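You operate a simulated robot arm through the tools that you are given. There is no shell and no other tool.

Carry out the task below with a simulated robot arm. There is one attempt and no reset: what you move stays moved.

## Task
Put things in order on the packing table top. At the end: the plain yellow cartridge stands on top of the black charger; the yellow pot stands where the cream paper ball stood; the cream paper ball stands where the white orange-collar bulb (marked "SOFT") stood; the white orange-collar bulb stands on top of the blue pad; whatever was shut is shut again. Leave all else as you found it, and nothing knocked over.

Only the result counts: the job must be done as asked and must still hold three seconds after the hand-in. Knocking over, shifting, dropping, spilling or breaking anything else fails it.

## Robot
A 7-joint arm with a two-finger parallel gripper, fixed in place. Base frame: the origin is on the floor under the middle of its stand, x ahead of it, y to its left, z up; the work surface is at about z = 0.78. Units: m, degrees, N and s.
With the tool pointing down near the work surface it reaches from about 0.3 to 0.7 m from the base axis. Its first joint turns from -66.0 to 66.0 degrees. Payload 1.57 kg.
Tool frame: the origin (TCP) lies between the finger pads and is the grasp point; the fingertips stand 0.03 m ahead of it; z points along the fingers, y is the line along which they close. Largest opening 0.11 m; finger width 0.024, thickness 0.012; the body of the gripper, 0.048 by 0.112 m, starts 0.078 m behind the TCP.
Orientation is that of the tool frame in the base frame, as a unit quaternion [x, y, z, w]. With the fingers straight down and closing along the base's y, the tool's x points along the base's -x, its y along +y and its z along -z.

## Interface
- The arm moves only by the tool apply_moves. Its arguments are lists of equal length, an entry for each row: "jaw": the opening, from 0 (shut) to 1 (fully open); "delta_pos": the shift along the tool's x, y, z in m, a list of three; "rotation": the turn, a rotation vector about the tool's x, y, z in degrees, a list of three. In form: {"jaw": [jaw, ...], "delta_pos": [[dx, dy, dz], ...], "rotation": [[wx, wy, wz], ...]}. A call has 1 to 20 rows; each row is the pose to reach, as a shift and turn from the pose commanded when the call began, along the tool's axes at that moment. Rows are played at 5 a second. More than 0.05 m and 8.6 degrees between two rows, or a gripper value outside its range, and nothing of the call is played. A pose out of reach is approached as far as the arm can. The call stops where the force on the tool passes 40 N (or 10 N more than at its start, if that is more) or the arm is blocked; 0.2 s more then pass. The fingers move at their own pace (about 0.108 m/s each) and stop on an object; they squeeze with about 40 N. The grip force told is the motor's: it shows also when the fingers shut on nothing. Time passes only in rows, and 0.2 s behind the last, so rows that repeat a pose let the fingers close. The reply holds the time, the measured pose of the TCP, the force on the tool along the base axes, the opening and the grip force, in the units named above and with some noise, with the torque about the TCP (base axes, N m) and any sound that the robot's microphone picked up, and new pictures: "views" is both (left out), scene, wrist or none.
- Cameras (640 x 400 px; columns grow to the right, rows downward): "scene" is fixed at [0.1711, -0.4115, 1.3822]; the picture's right is [0.61, -0.80, 0.00], its down [-0.60, -0.46, -0.65] and it looks along [0.52, 0.39, -0.76] (base axes); focal length 264 px, centre (320, 200). "wrist" rides on the gripper at [0.07, 0.016, -0.141] in the tool frame; the picture's right is [-0.23, 0.97, 0.00], its down [-0.86, -0.20, -0.48] and it looks along [-0.47, -0.11, 0.88] (tool axes); focal length 222 px, centre (320, 200). There is no depth. A picture from a camera that has moved, and an enlarged one, comes with that camera's place and axes in the base frame and with its lens.
- close_up(camera, box): a new picture of the part [left, top, right, bottom] of that camera's present view, enlarged. No time passes.
- sign_off(): hands the job in; it is judged then, once.

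Nothing tells you positions but the pictures and the camera data. Unless the task says otherwise, let go and move clear before handing in.

The tools are called after "Emit:" as name(argument=value, ...) on one line, values as JSON. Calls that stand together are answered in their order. apply_moves: Moves the arm, as the interface text tells. Its arguments: {"type":"object","properties":{"jaw":{"type":"array"},"delta_pos":{"type":"array"},"rotation":{"type":"array"},"views":{"type":"string","enum":["both","scene","wrist","none"]}},"required":["jaw","delta_pos","rotation"]} The other tools are called the same way: close_up (camera, box) takes an enlarged picture of a part of a camera's view; sign_off () hands the job in.

At the start:

```text
clock: 0.0
tcp_pos: [0.4571, 0.0334, 1.0904]
orientation: [0.001, 1.0, 0.0, 0.0]
contact_force: [0.1, 0.1, -0.1]
moment: [0.02, 0.0, 0.03]
width: 0.1099
grasp_force: 0.0
```

scene: 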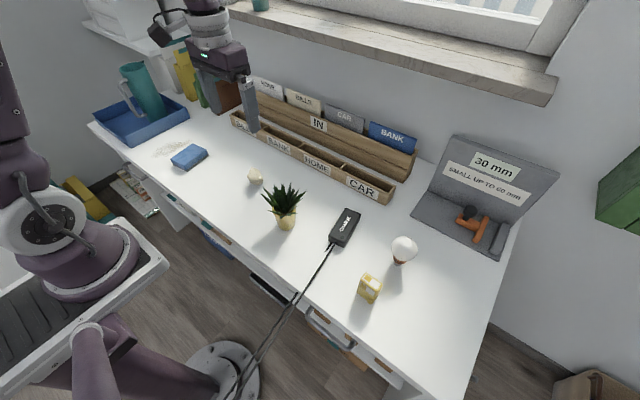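
wrist: 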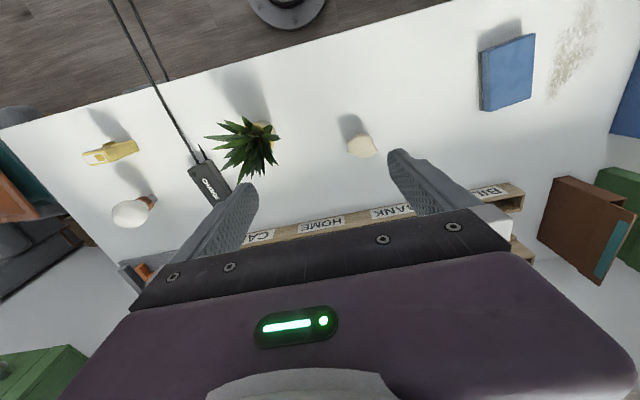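

I see the table with a blue pad at the left, a cream paper ball, a yellow pot with a plant, a black charger with a cable, a white bulb and a yellow cartridge. First I'll take close-ups to check each object and work out where it is.

Emit:
close_up(camera="scene", box=[320, 200, 480, 310])

Emit:
close_up(camera="scene", box=[140, 120, 340, 245])

Emit:
close_up(camera="wrist", box=[60, 80, 300, 240])

Emit:
close_up(camera="wrist", box=[320, 20, 560, 180])

Emit:
close_up(camera="scene", box=[390, 120, 580, 260])

Emit:
close_up(camera="scene", box=[60, 0, 300, 150])

```text
3.64 times, centred on (400, 255) of scene
camera zoom: at [0.1711, -0.4115, 1.3822], right [0.61, -0.8, 0.0], down [-0.6, -0.46, -0.65], along [0.52, 0.39, -0.76], focal length 958 px, centre (29, 0)
```

zoom: 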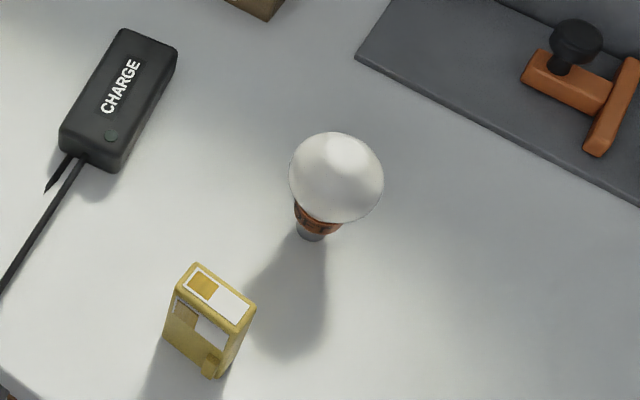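

```text
3.20 times, centred on (240, 182) of scene
camera zoom: at [0.1711, -0.4115, 1.3822], right [0.61, -0.8, 0.0], down [-0.6, -0.46, -0.65], along [0.52, 0.39, -0.76], focal length 844 px, centre (576, 256)
```

zoom: 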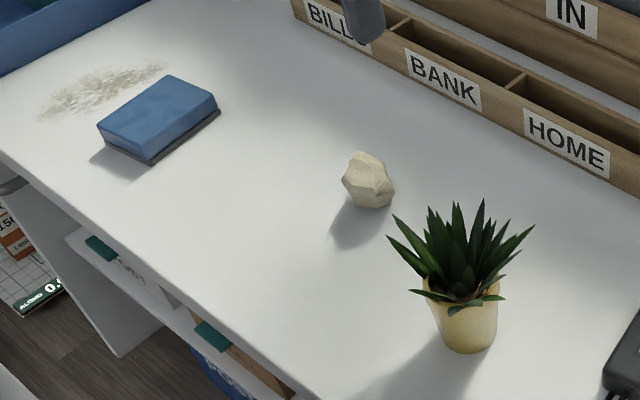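

```text
2.50 times, centred on (180, 160) of wrist
camera zoom: at [0.3874, 0.05, 1.2309], right [0.23, 0.97, 0.0], down [0.86, -0.2, 0.48], along [0.47, -0.11, -0.88], focal length 555 px, centre (670, 300)
```

zoom: 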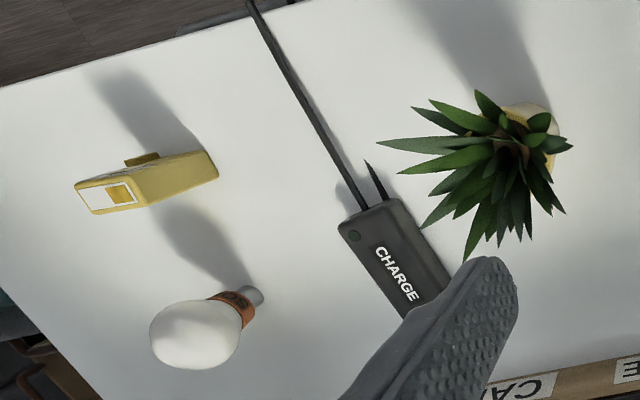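

```text
2.50 times, centred on (440, 100) of wrist
camera zoom: at [0.3874, 0.05, 1.2309], right [0.23, 0.97, 0.0], down [0.86, -0.2, 0.48], along [0.47, -0.11, -0.88], focal length 555 px, centre (20, 450)
```

zoom: 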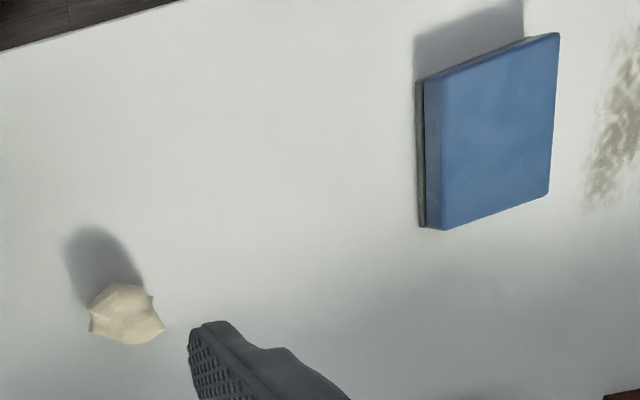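

```text
2.86 times, centred on (485, 190) of scene
camera zoom: at [0.1711, -0.4115, 1.3822], right [0.61, -0.8, 0.0], down [-0.6, -0.46, -0.65], along [0.52, 0.39, -0.76], focal length 753 px, centre (-151, 229)
```

zoom: 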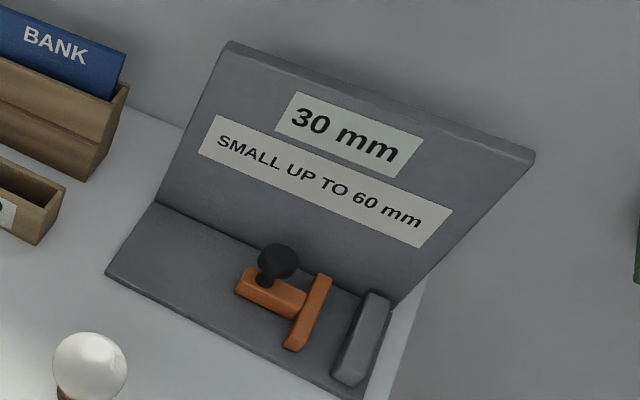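

```text
2.67 times, centred on (180, 75) of scene
camera zoom: at [0.1711, -0.4115, 1.3822], right [0.61, -0.8, 0.0], down [-0.6, -0.46, -0.65], along [0.52, 0.39, -0.76], focal length 703 px, centre (693, 533)
```

zoom: 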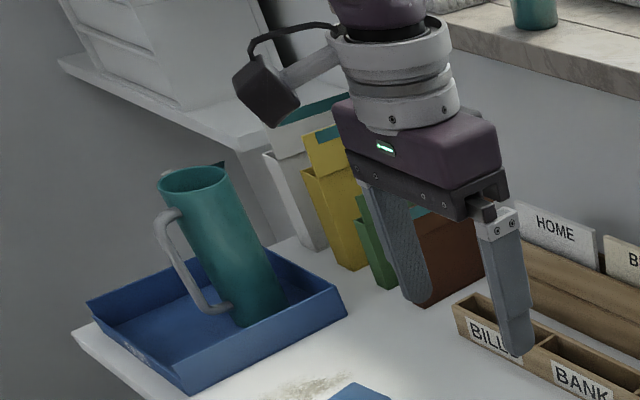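

The bulb stands at about (0.54, -0.38), the ball at (0.518, 0.105), the pot at (0.452, -0.08) and the pad at (0.455, 0.36). The cartridge is at (0.415, -0.36) and the charger at (0.535, -0.22). I'll move above the bulb first to refine its position.

Emit:
apply_moves(jaw=[1, 1, 1, 1, 1, 1, 1, 1, 1, 1, 1, 1], delta_pos=[[-0.007, -0.035, 0.008], [-0.014, -0.07, 0.016], [-0.021, -0.105, 0.024], [-0.028, -0.14, 0.032], [-0.035, -0.175, 0.04], [-0.042, -0.21, 0.048], [-0.049, -0.245, 0.056], [-0.056, -0.28, 0.064], [-0.063, -0.315, 0.072], [-0.07, -0.35, 0.08], [-0.077, -0.385, 0.088], [-0.082, -0.414, 0.09]], rotation=[[0, 0, 0], [0, 0, 0], [0, 0, 0], [0, 0, 0], [0, 0, 0], [0, 0, 0], [0, 0, 0], [0, 0, 0], [0, 0, 0], [0, 0, 0], [0, 0, 0], [0, 0, 0]])

```text
clock: 2.6
tcp_pos: [0.54, -0.3795, 1.0]
orientation: [-0.001, 1.0, -0.001, -0.001]
contact_force: [-0.1, -0.9, 0.1]
moment: [0.04, -0.04, -0.02]
width: 0.1101
grasp_force: 0.1
camera wrist: at [0.4706, -0.3637, 1.1409], right [0.23, 0.97, 0.0], down [0.86, -0.2, 0.48], along [0.47, -0.11, -0.88], focal length 222 px, centre (320, 200)
```

scene: 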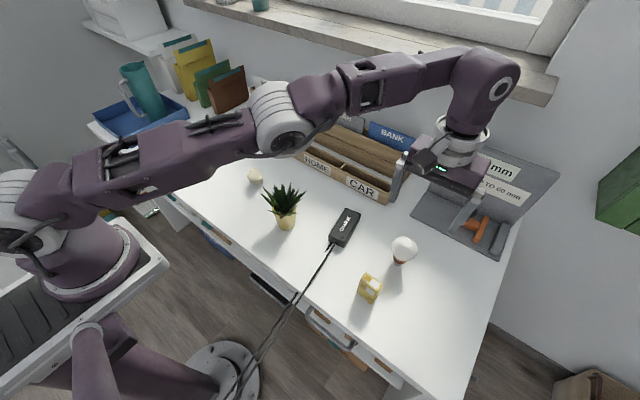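
wrist: 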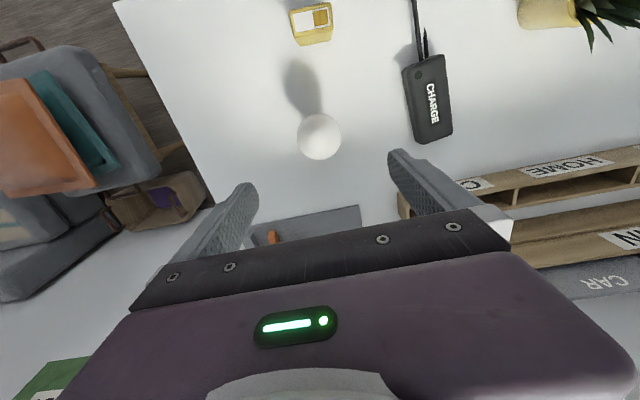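

The bulb's head is almost directly below the gripper, at about (0.537, -0.381, 0.84). I'll check the markings on its collar and on the cartridge before descending.

Emit:
close_up(camera="scene", box=[375, 225, 431, 275])

Emit:
close_up(camera="scene", box=[340, 260, 400, 310])

Emit:
close_up(camera="wrist", box=[270, 0, 470, 170])

```text
8.00 times, centred on (403, 250) of scene
camera zoom: at [0.1711, -0.4115, 1.3822], right [0.61, -0.8, 0.0], down [-0.6, -0.46, -0.65], along [0.52, 0.39, -0.76], focal length 2109 px, centre (-344, -200)
```

zoom: 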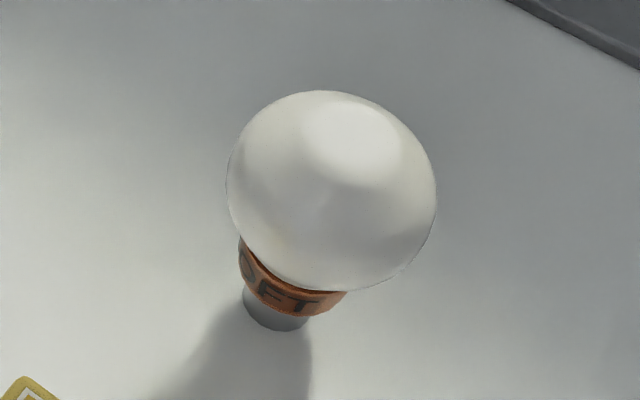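

```text
8.00 times, centred on (370, 285) of scene
camera zoom: at [0.1711, -0.4115, 1.3822], right [0.61, -0.8, 0.0], down [-0.6, -0.46, -0.65], along [0.52, 0.39, -0.76], focal length 2109 px, centre (-80, -480)
```

zoom: 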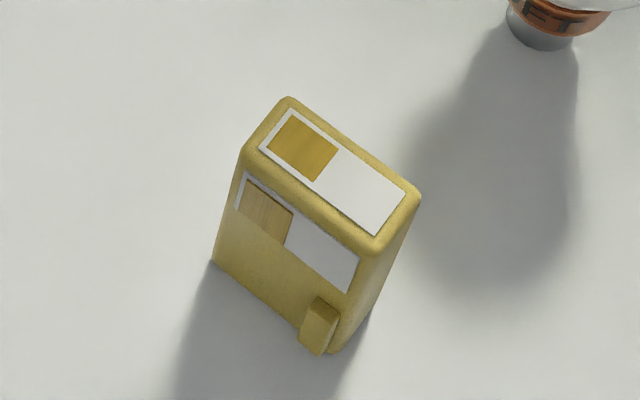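

```text
2.35 times, centred on (370, 85) of wrist
camera zoom: at [0.4706, -0.3637, 1.1409], right [0.23, 0.97, 0.0], down [0.86, -0.2, 0.48], along [0.47, -0.11, -0.88], focal length 523 px, centre (202, 471)
```

zoom: 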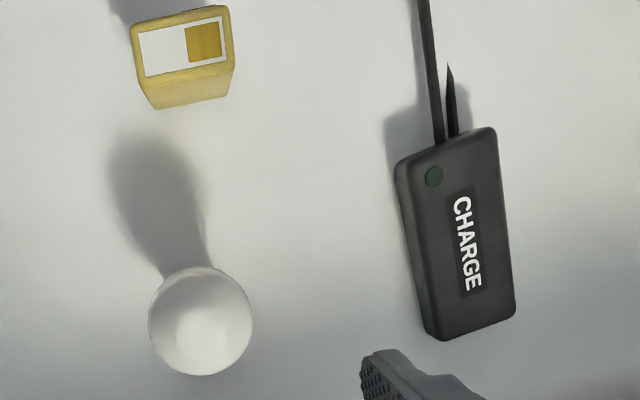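

The collar reads "SOFT", so this is the right bulb. I'll descend over its head with the jaw open.

Emit:
apply_moves(jaw=[1, 1, 1, 1, 1, 1, 1], delta_pos=[[0.002, -0.001, 0.02], [0.002, -0.001, 0.05], [0.002, -0.001, 0.08], [0.002, -0.001, 0.11], [0.002, -0.001, 0.135], [0.002, -0.001, 0.155], [0.002, -0.001, 0.16]], rotation=[[0, 0, 0], [0, 0, 0], [0, 0, 0], [0, 0, 0], [0, 0, 0], [0, 0, 0], [0, 0, 0]])

```text
clock: 4.2
tcp_pos: [0.5388, -0.3819, 0.8386]
orientation: [0.0, 1.0, 0.0, 0.0]
contact_force: [0.2, -0.4, -0.3]
moment: [0.03, -0.02, -0.01]
width: 0.1101
grasp_force: 0.0
camera wrist: at [0.4674, -0.3656, 0.9805], right [0.23, 0.97, 0.0], down [0.85, -0.2, 0.48], along [0.47, -0.11, -0.88], focal length 222 px, centre (320, 200)
```

scene: 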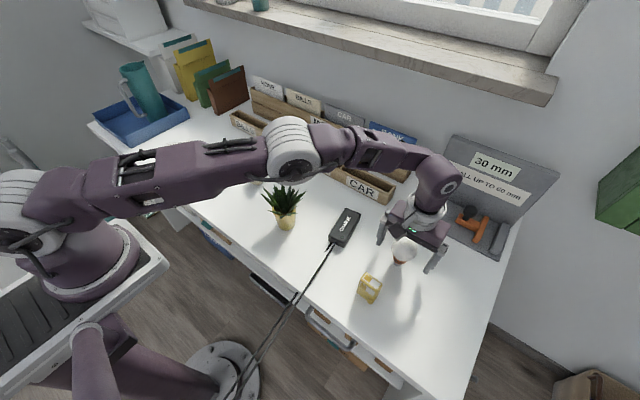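
wrist: 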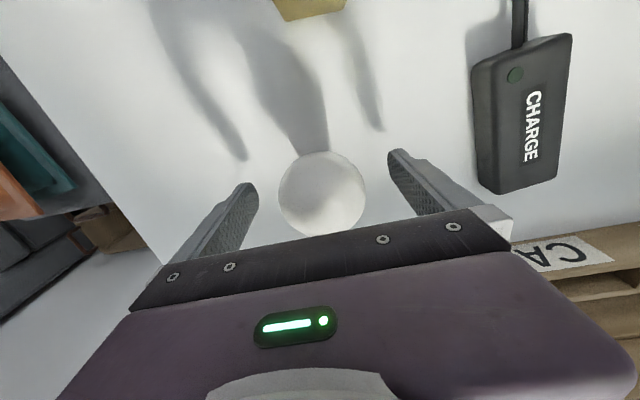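

The head sits right at the grasp point. I'll close on it.

Emit:
apply_moves(jaw=[0.7, 0.6, 0.5, 0.45, 0.45], delta_pos=[[0, 0, 0], [0, 0, 0], [0, 0, 0], [0, 0, 0], [0, 0, 0]], rotation=[[0, 0, 0], [0, 0, 0], [0, 0, 0], [0, 0, 0], [0, 0, 0]])

```text
clock: 5.4
tcp_pos: [0.537, -0.3827, 0.8388]
orientation: [0.0, 1.0, -0.001, -0.001]
contact_force: [0.0, 0.0, 0.6]
moment: [-0.04, 0.0, -0.04]
width: 0.0557
grasp_force: 39.9
camera wrist: at [0.4674, -0.3655, 0.9806], right [0.23, 0.97, 0.0], down [0.86, -0.2, 0.48], along [0.47, -0.11, -0.88], focal length 222 px, centre (320, 200)
```

scene: 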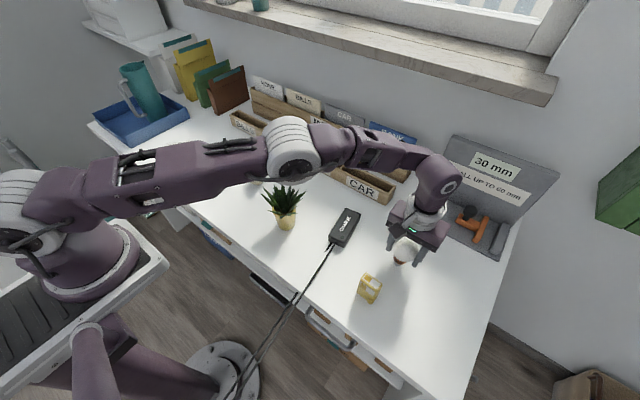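
wrist: 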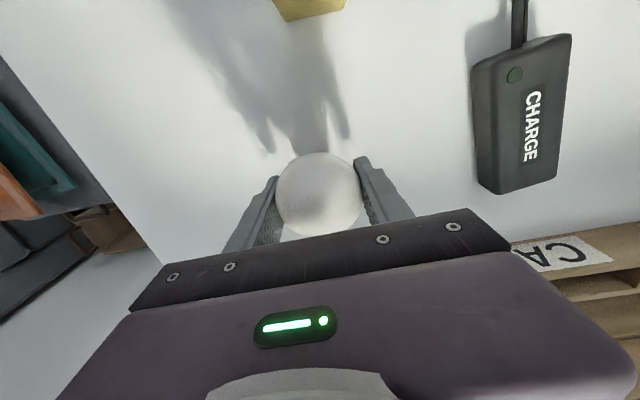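

The bulb is gripped at 0.056 m. I'll lift it straight up and check that it hangs level.

Emit:
apply_moves(jaw=[0.45, 0.45, 0.45, 0.45, 0.45, 0.45, 0.45], delta_pos=[[0, 0, -0.01], [0, 0, -0.03], [0, 0, -0.06], [0, 0, -0.1], [0, 0, -0.14], [0, 0, -0.18], [0, 0, -0.21]], rotation=[[0, 0, 0], [0, 0, 0], [0, 0, 0], [0, 0, 0], [0, 0, 0], [0, 0, 0], [0, 0, 0]])

Emit:
close_up(camera="scene", box=[370, 90, 530, 190])

```text
clock: 7.0
tcp_pos: [0.5287, -0.3745, 1.0484]
orientation: [0.0, 1.0, -0.001, -0.001]
contact_force: [0.3, 0.4, 0.6]
moment: [-0.03, -0.01, -0.01]
width: 0.0556
grasp_force: 39.6
out of reach, approached as far as the arm can: row 7
camera wrist: at [0.4588, -0.3576, 1.1896], right [0.23, 0.97, 0.0], down [0.86, -0.2, 0.48], along [0.46, -0.11, -0.88], focal length 222 px, centre (320, 200)
```

scene: 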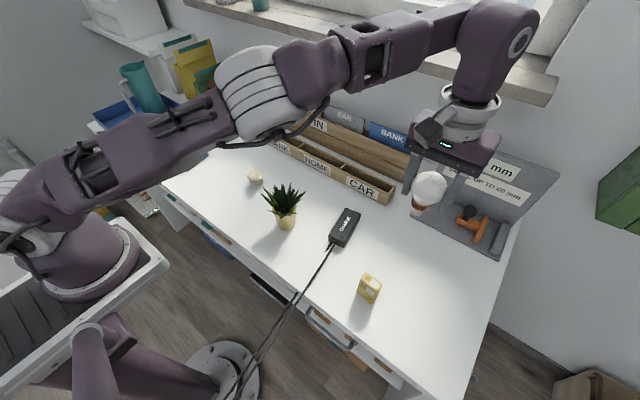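
wrist: 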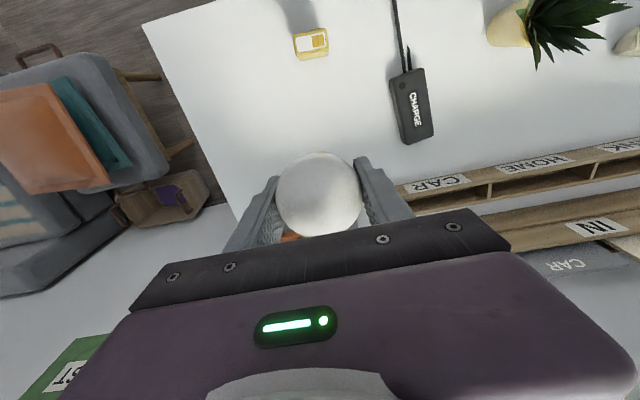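

```text
4.00 times, centred on (450, 140) of scene
camera zoom: at [0.1711, -0.4115, 1.3822], right [0.61, -0.8, 0.0], down [-0.6, -0.46, -0.65], along [0.52, 0.39, -0.76], focal length 1054 px, centre (-200, 440)
```

zoom: 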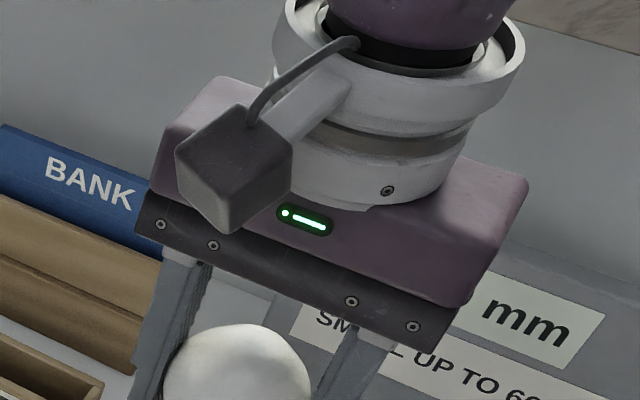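

The bulb is held and hangs upright. I'll now carry it inward and across, above the plant, to the pad on the left.

Emit:
apply_moves(jaw=[0.45, 0.45, 0.45, 0.45, 0.45, 0.45, 0.45, 0.45, 0.45, 0.45, 0.45, 0.45, 0.45, 0.45, 0.45, 0.45, 0.45, 0.45, 0.45, 0.45], delta_pos=[[0.015, 0.03, 0], [0.032, 0.062, 0], [0.05, 0.096, -0.005], [0.067, 0.13, -0.01], [0.072, 0.166, -0.012], [0.077, 0.202, -0.014], [0.082, 0.238, -0.016], [0.087, 0.274, -0.018], [0.087, 0.31, -0.02], [0.087, 0.345, -0.02], [0.087, 0.38, -0.02], [0.087, 0.416, -0.02], [0.087, 0.452, -0.02], [0.087, 0.488, -0.02], [0.087, 0.524, -0.02], [0.087, 0.56, -0.02], [0.087, 0.596, -0.02], [0.087, 0.632, -0.02], [0.087, 0.66, -0.02], [0.087, 0.68, -0.02]], rotation=[[0, 0, 0], [0, 0, 0], [0, 0, 0], [0, 0, 0], [0, 0, 0], [0, 0, 0], [0, 0, 0], [0, 0, 0], [0, 0, 0], [0, 0, 0], [0, 0, 0], [0, 0, 0], [0, 0, 0], [0, 0, 0], [0, 0, 0], [0, 0, 0], [0, 0, 0], [0, 0, 0], [0, 0, 0], [0, 0, 0]])

```text
clock: 11.2
tcp_pos: [0.4414, 0.3069, 1.0681]
orientation: [-0.001, 1.0, 0.001, 0.0]
contact_force: [-0.9, 0.4, -0.3]
moment: [0.0, -0.01, -0.01]
width: 0.0556
grasp_force: 40.2
camera wrist: at [0.3721, 0.323, 1.2098], right [0.23, 0.97, 0.0], down [0.86, -0.2, 0.48], along [0.47, -0.11, -0.88], focal length 222 px, centre (320, 200)
```

scene: 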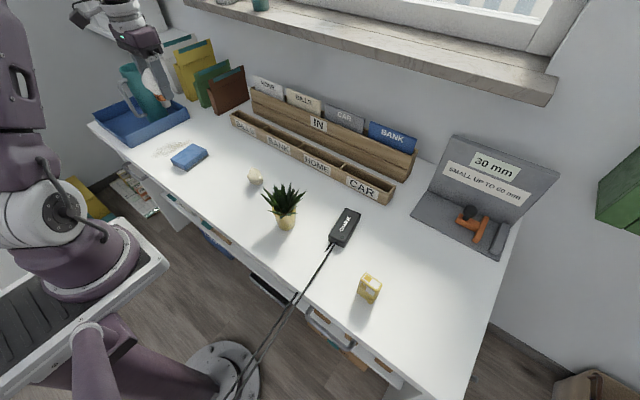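
wrist: 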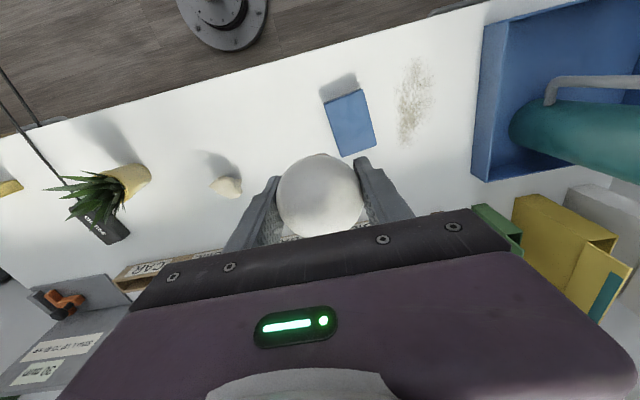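

The bulb is close to the pad. I'll zoom in to refine the pad's centre and height.

Emit:
close_up(camera="wrist", box=[290, 60, 418, 170])

Emit:
close_up(camera="scene", box=[150, 130, 220, 180])

```text
3.64 times, centred on (354, 115) of wrist
camera zoom: at [0.3721, 0.323, 1.2098], right [0.23, 0.97, 0.0], down [0.86, -0.2, 0.48], along [0.47, -0.11, -0.88], focal length 808 px, centre (196, 509)
```

zoom: 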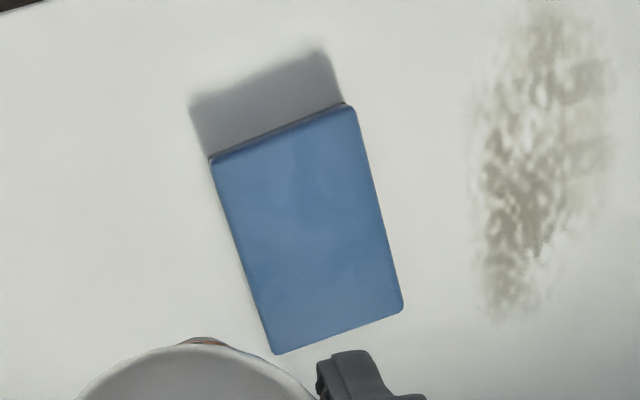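

```text
8.00 times, centred on (185, 155) of scene
camera zoom: at [0.1711, -0.4115, 1.3822], right [0.61, -0.8, 0.0], down [-0.6, -0.46, -0.65], along [0.52, 0.39, -0.76], focal length 2109 px, centre (1400, 560)
```

zoom: 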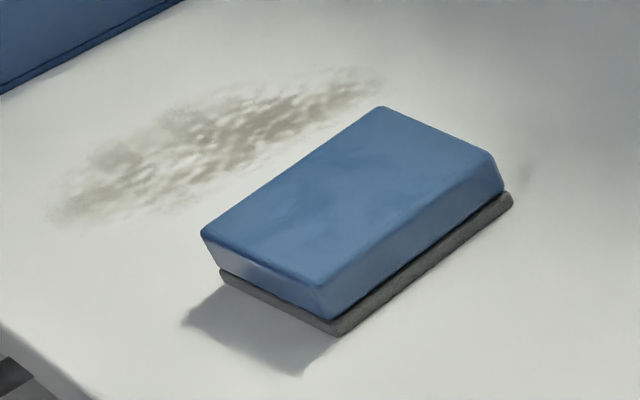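

The pad's centre is at about (0.455, 0.360) and its top at about z = 0.807. I'll move the bulb above the pad and lower it to a few centimetres above the top.

Emit:
apply_moves(jaw=[0.45, 0.45, 0.45, 0.45, 0.45, 0.45, 0.45, 0.45], delta_pos=[[-0.006, 0.025, 0.0], [-0.013, 0.05, 0.0], [-0.013, 0.055, 0.03], [-0.013, 0.055, 0.07], [-0.013, 0.055, 0.11], [-0.013, 0.055, 0.145], [-0.013, 0.055, 0.168], [-0.013, 0.055, 0.168]], rotation=[[0, 0, 0], [0, 0, 0], [0, 0, 0], [0, 0, 0], [0, 0, 0], [0, 0, 0], [0, 0, 0], [0, 0, 0]])

Emit:
close_up(camera="scene", box=[140, 90, 240, 180])

```text
clock: 13.0
tcp_pos: [0.4548, 0.3612, 0.9011]
orientation: [0.0, 1.0, 0.0, 0.001]
contact_force: [-0.7, 0.3, 0.5]
moment: [-0.01, -0.01, -0.02]
width: 0.0559
grasp_force: 39.7
camera wrist: at [0.3849, 0.377, 1.0421], right [0.23, 0.97, 0.0], down [0.85, -0.2, 0.48], along [0.47, -0.11, -0.88], focal length 222 px, centre (320, 200)
```

scene: 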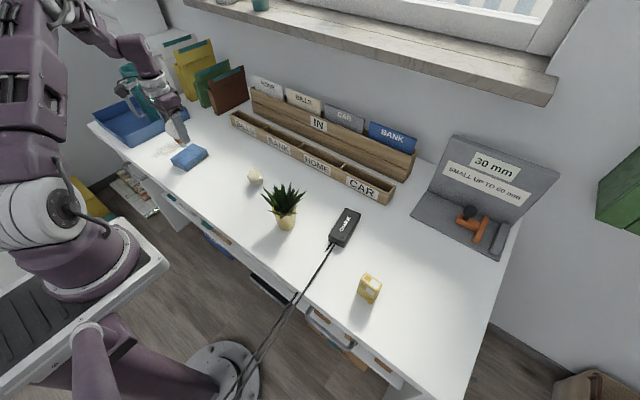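
wrist: 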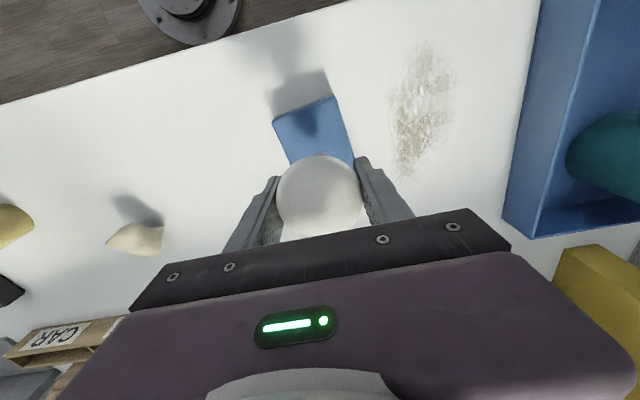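

```text
4.44 times, centred on (190, 135) of scene
camera zoom: at [0.1711, -0.4115, 1.3822], right [0.61, -0.8, 0.0], down [-0.6, -0.46, -0.65], along [0.52, 0.39, -0.76], focal length 1172 px, centre (898, 489)
```

zoom: 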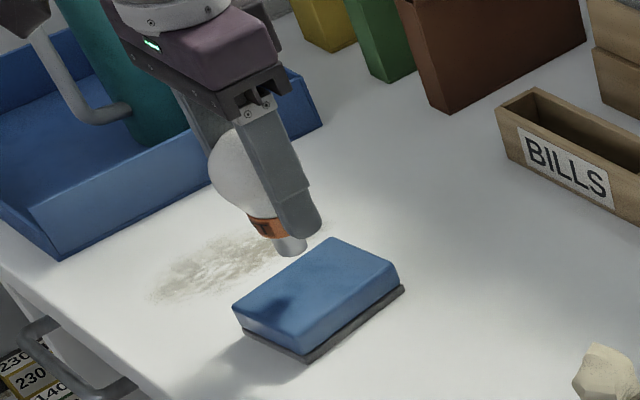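

The bulb hangs upright over the pad. I'll lower it slowly toward contact.

Emit:
apply_moves(jaw=[0.45, 0.45, 0.45, 0.45, 0.45, 0.45], delta_pos=[[0, 0, 0.01], [0, 0, 0.018], [0, 0, 0.023], [0, 0, 0.026], [0, 0, 0.028], [0, 0, 0.03]], rotation=[[0, 0, 0], [0, 0, 0], [0, 0, 0], [0, 0, 0], [0, 0, 0], [0, 0, 0]])

Emit:
close_up(camera="scene", box=[160, 120, 220, 175])

```text
clock: 14.4
tcp_pos: [0.4559, 0.3607, 0.8708]
orientation: [0.0, 1.0, 0.0, 0.001]
contact_force: [-0.3, -0.4, 0.2]
moment: [0.01, 0.01, 0.0]
width: 0.056
grasp_force: 39.9
camera wrist: at [0.385, 0.377, 1.0121], right [0.23, 0.97, 0.0], down [0.86, -0.2, 0.48], along [0.47, -0.11, -0.88], focal length 222 px, centre (320, 200)
```

scene: 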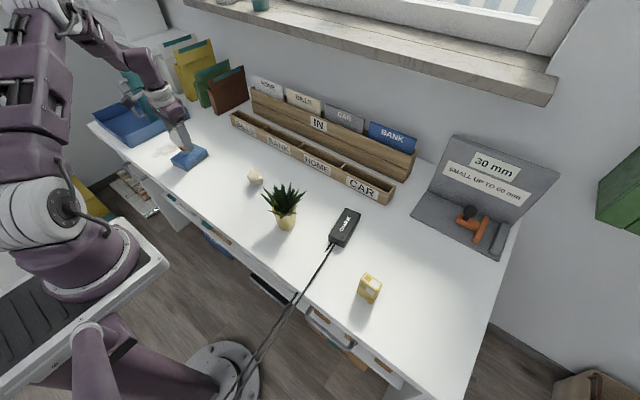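
wrist: 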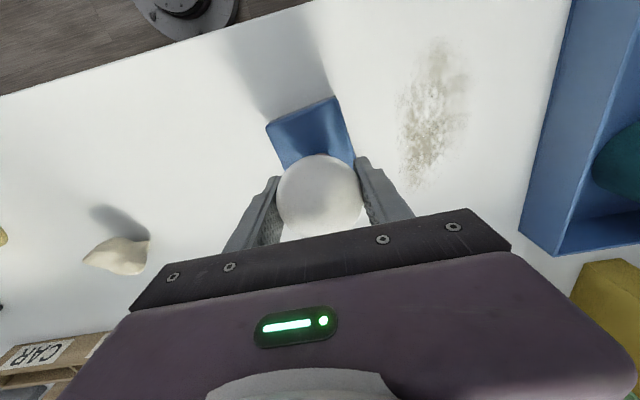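

```text
7.27 times, centred on (190, 148) of scene
camera zoom: at [0.1711, -0.4115, 1.3822], right [0.61, -0.8, 0.0], down [-0.6, -0.46, -0.65], along [0.52, 0.39, -0.76], focal length 1917 px, centre (1266, 582)
```

zoom: 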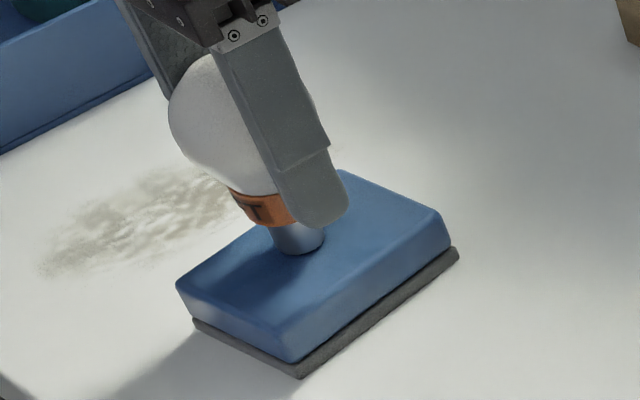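

There is no contact yet, so I'll continue in very small steps.

Emit:
apply_moves(jaw=[0.45, 0.45], delta_pos=[[0, 0, 0.001], [0, 0, 0.002]], rotation=[[0, 0, 0], [0, 0, 0]], views="none")

```text
clock: 15.0
tcp_pos: [0.4554, 0.3606, 0.868]
orientation: [0.0, 1.0, 0.0, 0.0]
contact_force: [-1.8, -1.0, 6.7]
moment: [-0.11, 0.08, -0.04]
width: 0.0557
grasp_force: 40.2
```

It touched down with 6.7 N. I'll ease off slightly and check the force before letting go.

Emit:
apply_moves(jaw=[0.45, 0.45], delta_pos=[[0, 0, -0.0006], [0, 0, -0.0006]], rotation=[[0, 0, 0], [0, 0, 0]], views="none")

```text
clock: 15.6
tcp_pos: [0.4547, 0.3614, 0.8685]
orientation: [-0.001, 1.0, 0.001, 0.0]
contact_force: [0.0, 0.2, -0.8]
moment: [0.01, -0.03, 0.0]
width: 0.0558
grasp_force: 40.6
```

The contact is now released. I'll go down a hair and open gently.

Emit:
apply_moves(jaw=[0.45, 0.5, 0.52, 0.56, 0.6, 0.7, 0.8, 0.9, 1.0, 1.0], delta_pos=[[0, 0, 0.0004], [0, 0, 0.0004], [0, 0, 0.0004], [0, 0, 0.0004], [0, 0, 0.0004], [0, 0, 0.0004], [0, 0, 0.0004], [0, 0, 0.0004], [0, 0, 0.0004], [0, 0, 0.0004]], rotation=[[0, 0, 0], [0, 0, 0], [0, 0, 0], [0, 0, 0], [0, 0, 0], [0, 0, 0], [0, 0, 0], [0, 0, 0], [0, 0, 0], [0, 0, 0]])

Emit:
close_up(camera="scene", box=[160, 110, 230, 175])

```text
clock: 17.8
tcp_pos: [0.4554, 0.3603, 0.8697]
orientation: [0.0, 1.0, 0.0, 0.0]
contact_force: [0.1, -0.2, 0.9]
moment: [0.0, 0.0, -0.01]
width: 0.1101
grasp_force: 0.1
camera wrist: at [0.3852, 0.3771, 1.0104], right [0.23, 0.97, 0.0], down [0.86, -0.2, 0.48], along [0.47, -0.11, -0.88], focal length 222 px, centre (320, 200)
```

scene: 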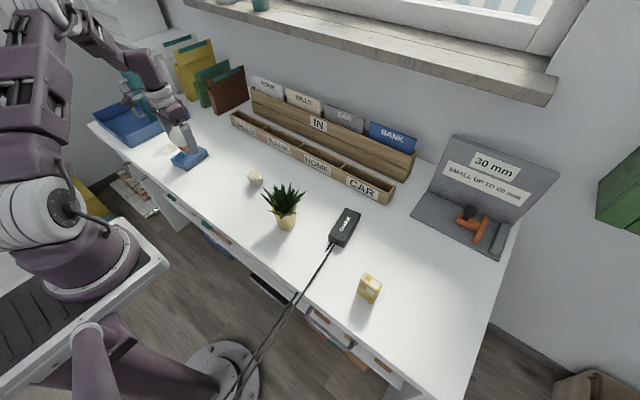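
wrist: 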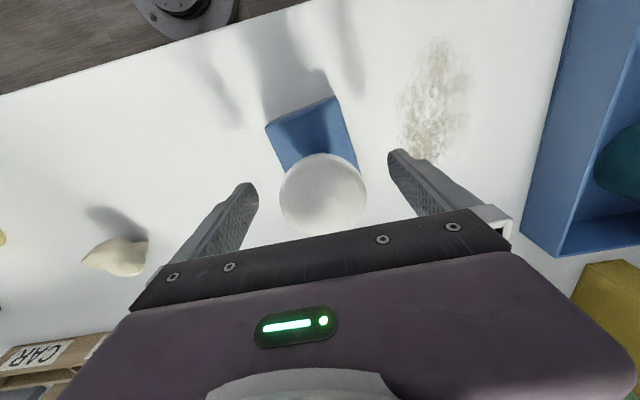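

```text
6.15 times, centred on (195, 142) of scene
camera zoom: at [0.1711, -0.4115, 1.3822], right [0.61, -0.8, 0.0], down [-0.6, -0.46, -0.65], along [0.52, 0.39, -0.76], focal length 1622 px, centre (1089, 554)
```

zoom: 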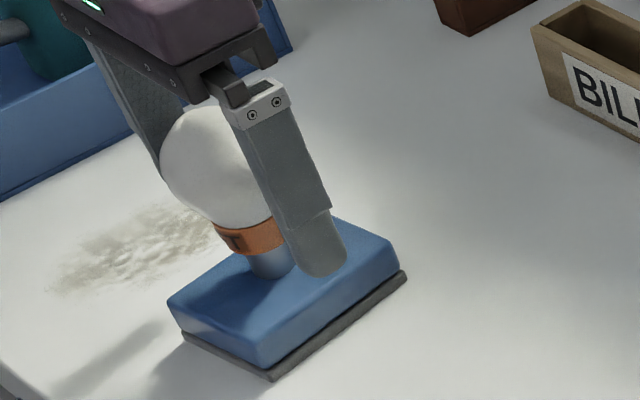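

The bulb stands on the pad. I'll raise straight up clear of it and then move above the paper ball.

Emit:
apply_moves(jaw=[1, 1, 1, 1, 1, 1, 1, 1, 1, 1, 1, 1, 1, 1], delta_pos=[[0, 0, -0.01], [0, 0, -0.03], [0, 0, -0.06], [0, 0, -0.1], [0, 0, -0.13], [-0.01, -0.035, -0.13], [-0.02, -0.07, -0.13], [-0.03, -0.105, -0.13], [-0.04, -0.14, -0.13], [-0.05, -0.175, -0.13], [-0.057, -0.21, -0.12], [-0.063, -0.235, -0.11], [-0.063, -0.255, -0.1], [-0.063, -0.255, -0.1]], rotation=[[0, 0, 0], [0, 0, 0], [0, 0, 0], [0, 0, 0], [0, 0, 0], [0, 0, 0], [0, 0, 0], [0, 0, 0], [0, 0, 0], [0, 0, 0], [0, 0, 0], [0, 0, 0], [0, 0, 0], [0, 0, 0]])

Emit:
close_up(camera="scene", box=[150, 100, 230, 180])

Emit:
close_up(camera="wrist", box=[240, 50, 440, 200])

```text
clock: 20.8
tcp_pos: [0.5185, 0.1046, 0.969]
orientation: [-0.001, 1.0, 0.0, 0.0]
contact_force: [-0.2, -0.2, 1.2]
moment: [0.03, -0.01, -0.03]
width: 0.11
grasp_force: 0.0
camera wrist: at [0.4475, 0.1217, 1.1101], right [0.23, 0.97, 0.0], down [0.85, -0.2, 0.48], along [0.47, -0.11, -0.88], focal length 222 px, centre (320, 200)
```

scene: 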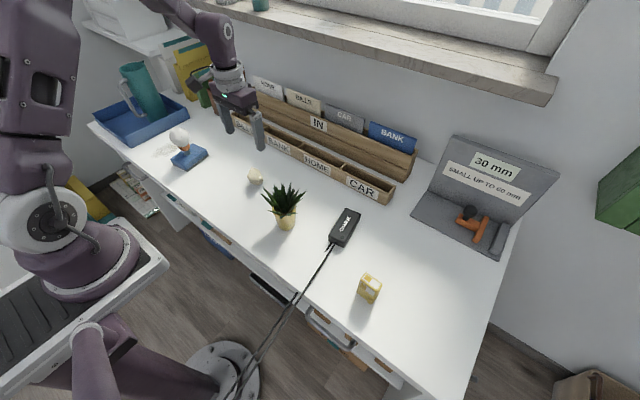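
wrist: 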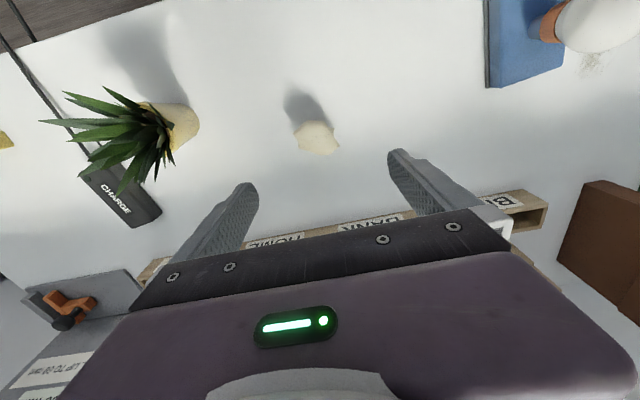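

```text
5.00 times, centred on (190, 140) of scene
camera zoom: at [0.1711, -0.4116, 1.3822], right [0.61, -0.8, 0.0], down [-0.6, -0.46, -0.65], along [0.52, 0.39, -0.76], focal length 1318 px, centre (970, 500)
```

zoom: 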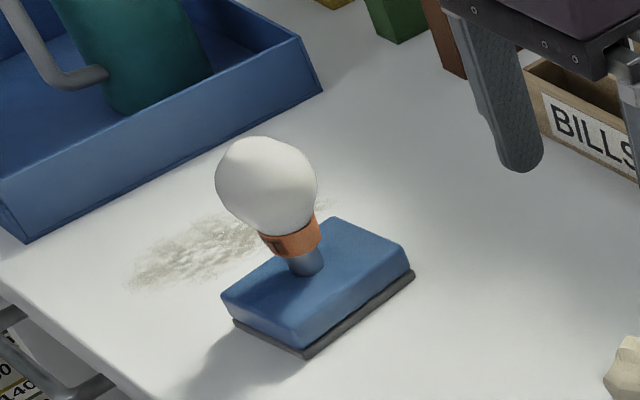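

```text
2.67 times, centred on (340, 125) of wrist
camera zoom: at [0.4475, 0.1217, 1.1101], right [0.23, 0.97, 0.0], down [0.85, -0.2, 0.48], along [0.47, -0.11, -0.88], focal length 592 px, centre (267, 400)
```

zoom: 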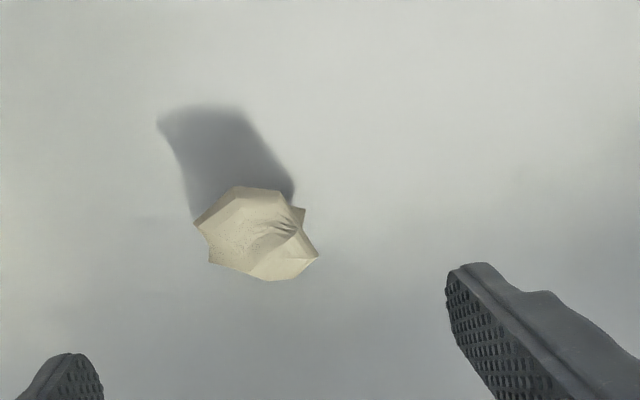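

The bulb stands upright and centred on the pad. The paper ball is almost under the gripper, at about (0.516, 0.100), so I'll descend around it.

Emit:
apply_moves(jaw=[1, 1, 1, 1, 1, 1, 1], delta_pos=[[0.002, -0.004, 0.02], [0.002, -0.004, 0.05], [0.002, -0.004, 0.08], [0.002, -0.004, 0.11], [0.002, -0.004, 0.13], [0.002, -0.004, 0.145], [0.002, -0.004, 0.15]], rotation=[[0, 0, 0], [0, 0, 0], [0, 0, 0], [0, 0, 0], [0, 0, 0], [0, 0, 0], [0, 0, 0]])

Emit:
close_up(camera="scene", box=[210, 130, 310, 200])

Emit:
close_up(camera="wrist", box=[220, 100, 420, 240])

```text
clock: 22.4
tcp_pos: [0.5163, 0.1006, 0.8182]
orientation: [0.0, 1.0, 0.001, -0.001]
contact_force: [-0.6, -0.1, -1.3]
moment: [0.02, 0.0, 0.01]
width: 0.1097
grasp_force: 0.0
camera wrist: at [0.4459, 0.118, 0.96], right [0.23, 0.97, 0.0], down [0.85, -0.2, 0.48], along [0.47, -0.11, -0.88], focal length 222 px, centre (320, 200)
```

scene: 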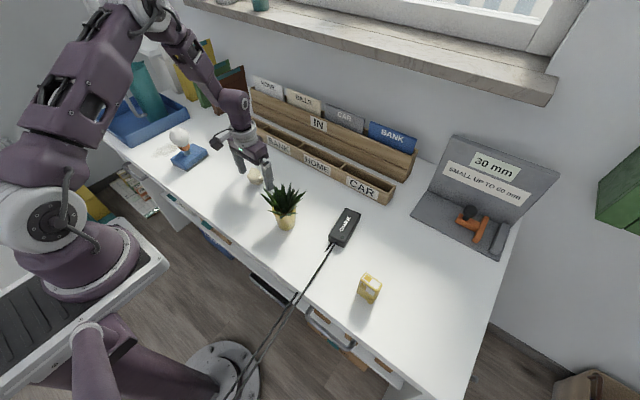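
wrist: 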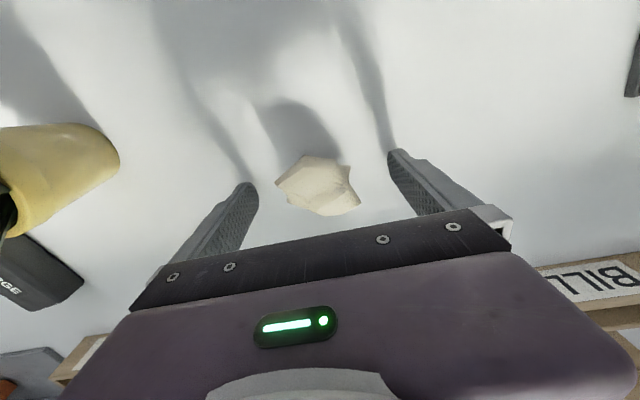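

```text
5.71 times, centred on (260, 165) of scene
camera zoom: at [0.1711, -0.4115, 1.3822], right [0.61, -0.8, 0.0], down [-0.6, -0.46, -0.65], along [0.52, 0.39, -0.76], focal length 1506 px, centre (663, 400)
```

zoom: 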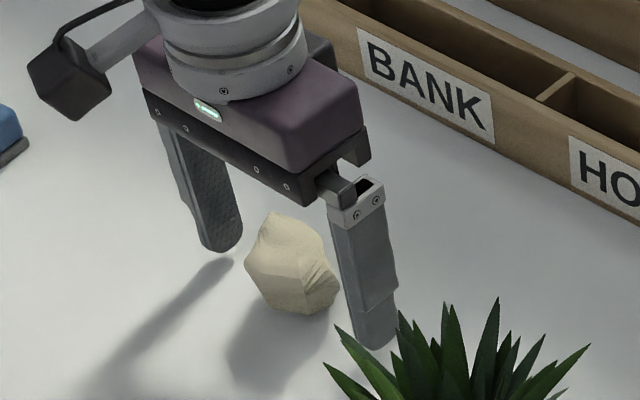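

```text
2.86 times, centred on (320, 170) of wrist
camera zoom: at [0.4459, 0.118, 0.96], right [0.23, 0.97, 0.0], down [0.85, -0.2, 0.48], along [0.47, -0.11, -0.88], focal length 635 px, centre (320, 286)
```

zoom: 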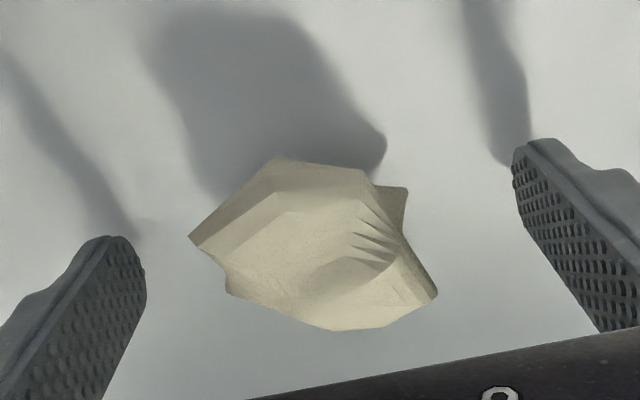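

The ball is centred between the fingers. I'll close on it.

Emit:
apply_moves(jaw=[0.75, 0.65, 0.55, 0.5, 0.45, 0.4, 0.4], delta_pos=[[0, 0, 0], [0, 0, 0], [0, 0, 0], [0, 0, 0], [0, 0, 0], [0, 0, 0], [0, 0, 0]], rotation=[[0, 0, 0], [0, 0, 0], [0, 0, 0], [0, 0, 0], [0, 0, 0], [0, 0, 0], [0, 0, 0]])

Emit:
close_up(camera="wrist", box=[220, 100, 420, 240])

```text
clock: 24.0
tcp_pos: [0.5157, 0.102, 0.8185]
orientation: [0.0, 1.0, -0.001, 0.0]
contact_force: [-0.1, 0.1, 0.6]
moment: [0.04, 0.02, 0.01]
width: 0.052
grasp_force: 39.7
camera wrist: at [0.4459, 0.118, 0.9602], right [0.23, 0.97, 0.0], down [0.86, -0.2, 0.48], along [0.47, -0.11, -0.88], focal length 222 px, centre (320, 200)
```

scene: 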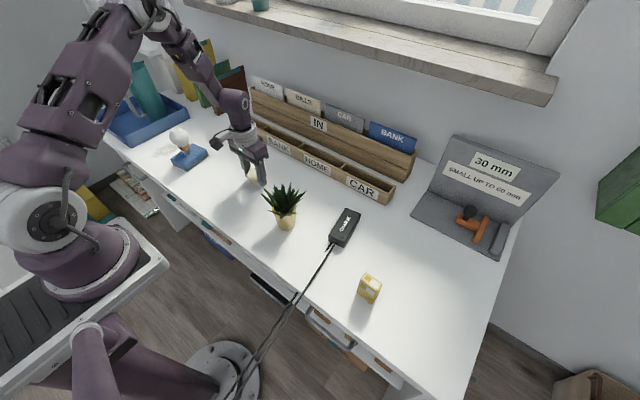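
wrist: 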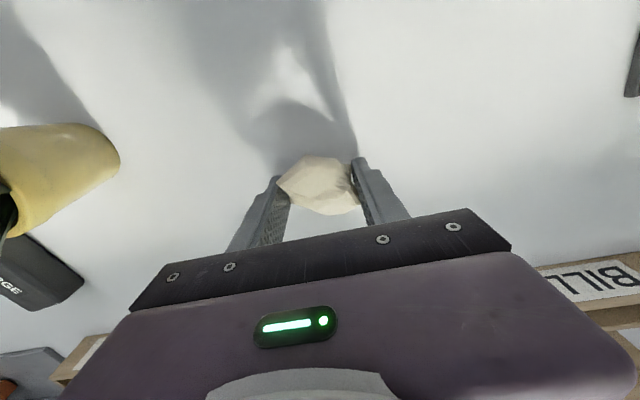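

```text
2.86 times, centred on (320, 170) of wrist
camera zoom: at [0.4459, 0.118, 0.9602], right [0.23, 0.97, 0.0], down [0.86, -0.2, 0.48], along [0.47, -0.11, -0.88], focal length 635 px, centre (320, 286)
```

zoom: 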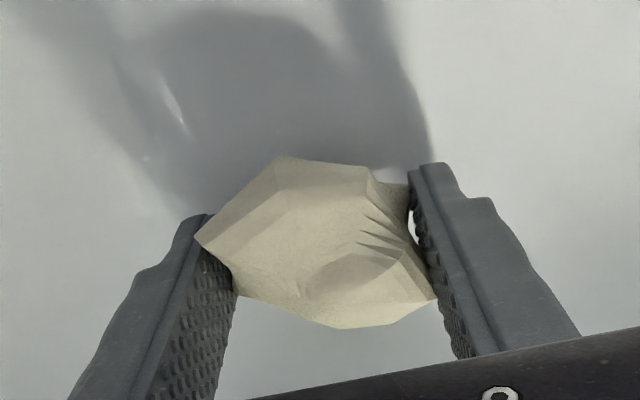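

The ball is gripped at 0.052 m. I'll lift it and carry it over to where the bulb stood.

Emit:
apply_moves(jaw=[0.4, 0.4, 0.4, 0.4, 0.4, 0.4, 0.4, 0.4, 0.4, 0.4, 0.4, 0.4, 0.4, 0.4, 0.4, 0.4, 0.4, 0.4, 0.4, 0.4], delta_pos=[[0, 0, -0.01], [0, 0, -0.04], [0, 0, -0.08], [0, 0, -0.12], [0, 0, -0.16], [0, 0, -0.2], [0, 0, -0.225], [0, -0.04, -0.225], [0, -0.08, -0.225], [0, -0.12, -0.225], [0, -0.16, -0.225], [-0.005, -0.2, -0.225], [-0.008, -0.24, -0.225], [-0.01, -0.28, -0.225], [-0.013, -0.32, -0.21], [-0.016, -0.36, -0.19], [-0.019, -0.4, -0.17], [-0.02, -0.44, -0.15], [-0.021, -0.47, -0.13], [-0.021, -0.483, -0.12]], rotation=[[0, 0, 0], [0, 0, 0], [0, 0, 0], [0, 0, 0], [0, 0, 0], [0, 0, 0], [0, 0, 0], [0, 0, 0], [0, 0, 0], [0, 0, 0], [0, 0, 0], [0, 0, 0], [0, 0, 0], [0, 0, 0], [0, 0, 0], [0, 0, 0], [0, 0, 0], [0, 0, 0], [0, 0, 0], [0, 0, 0]])

```text
clock: 28.2
tcp_pos: [0.5356, -0.3813, 0.939]
orientation: [0.0, 1.0, 0.0, 0.0]
contact_force: [0.3, -0.2, 0.4]
moment: [0.0, -0.01, 0.01]
width: 0.0517
grasp_force: 40.0
camera wrist: at [0.4657, -0.3658, 1.0802], right [0.23, 0.97, 0.0], down [0.86, -0.2, 0.48], along [0.47, -0.11, -0.88], focal length 222 px, centre (320, 200)
```

scene: 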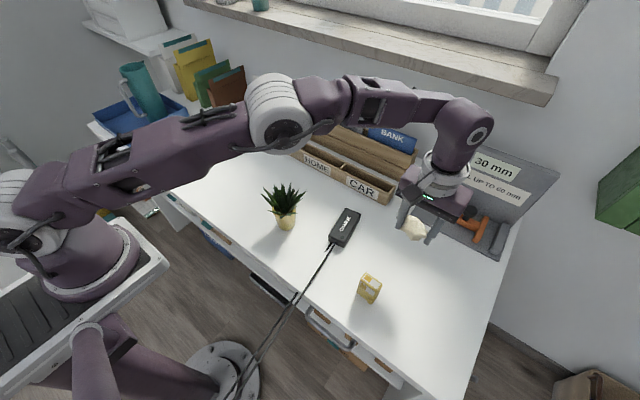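
wrist: 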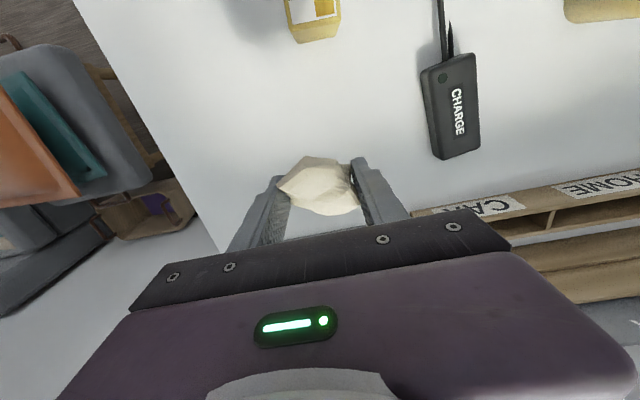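

The ball is above the bulb's old spot. I'll lower it to just above the table.

Emit:
apply_moves(jaw=[0.4, 0.4, 0.4, 0.4, 0.4, 0.4], delta_pos=[[-0.001, -0.001, 0.03], [-0.001, -0.001, 0.06], [-0.001, -0.001, 0.09], [-0.001, -0.001, 0.108], [-0.001, -0.001, 0.115], [-0.001, -0.001, 0.118]], rotation=[[0, 0, 0], [0, 0, 0], [0, 0, 0], [0, 0, 0], [0, 0, 0], [0, 0, 0]], views="none")

```text
clock: 29.6
tcp_pos: [0.5371, -0.3825, 0.821]
orientation: [0.0, 1.0, 0.0, 0.0]
contact_force: [0.4, 0.5, 0.2]
moment: [-0.02, 0.0, -0.01]
width: 0.0512
grasp_force: 40.2
```

Emit:
apply_moves(jaw=[0.4, 0.4], delta_pos=[[0, 0, 0.001], [0, 0, 0.002]], rotation=[[0, 0, 0], [0, 0, 0]], views="none")

```text
clock: 30.2
tcp_pos: [0.5371, -0.3822, 0.8182]
orientation: [0.0, 1.0, -0.001, 0.0]
contact_force: [-0.2, 0.8, -0.3]
moment: [0.0, -0.01, 0.0]
width: 0.0514
grasp_force: 39.9
```

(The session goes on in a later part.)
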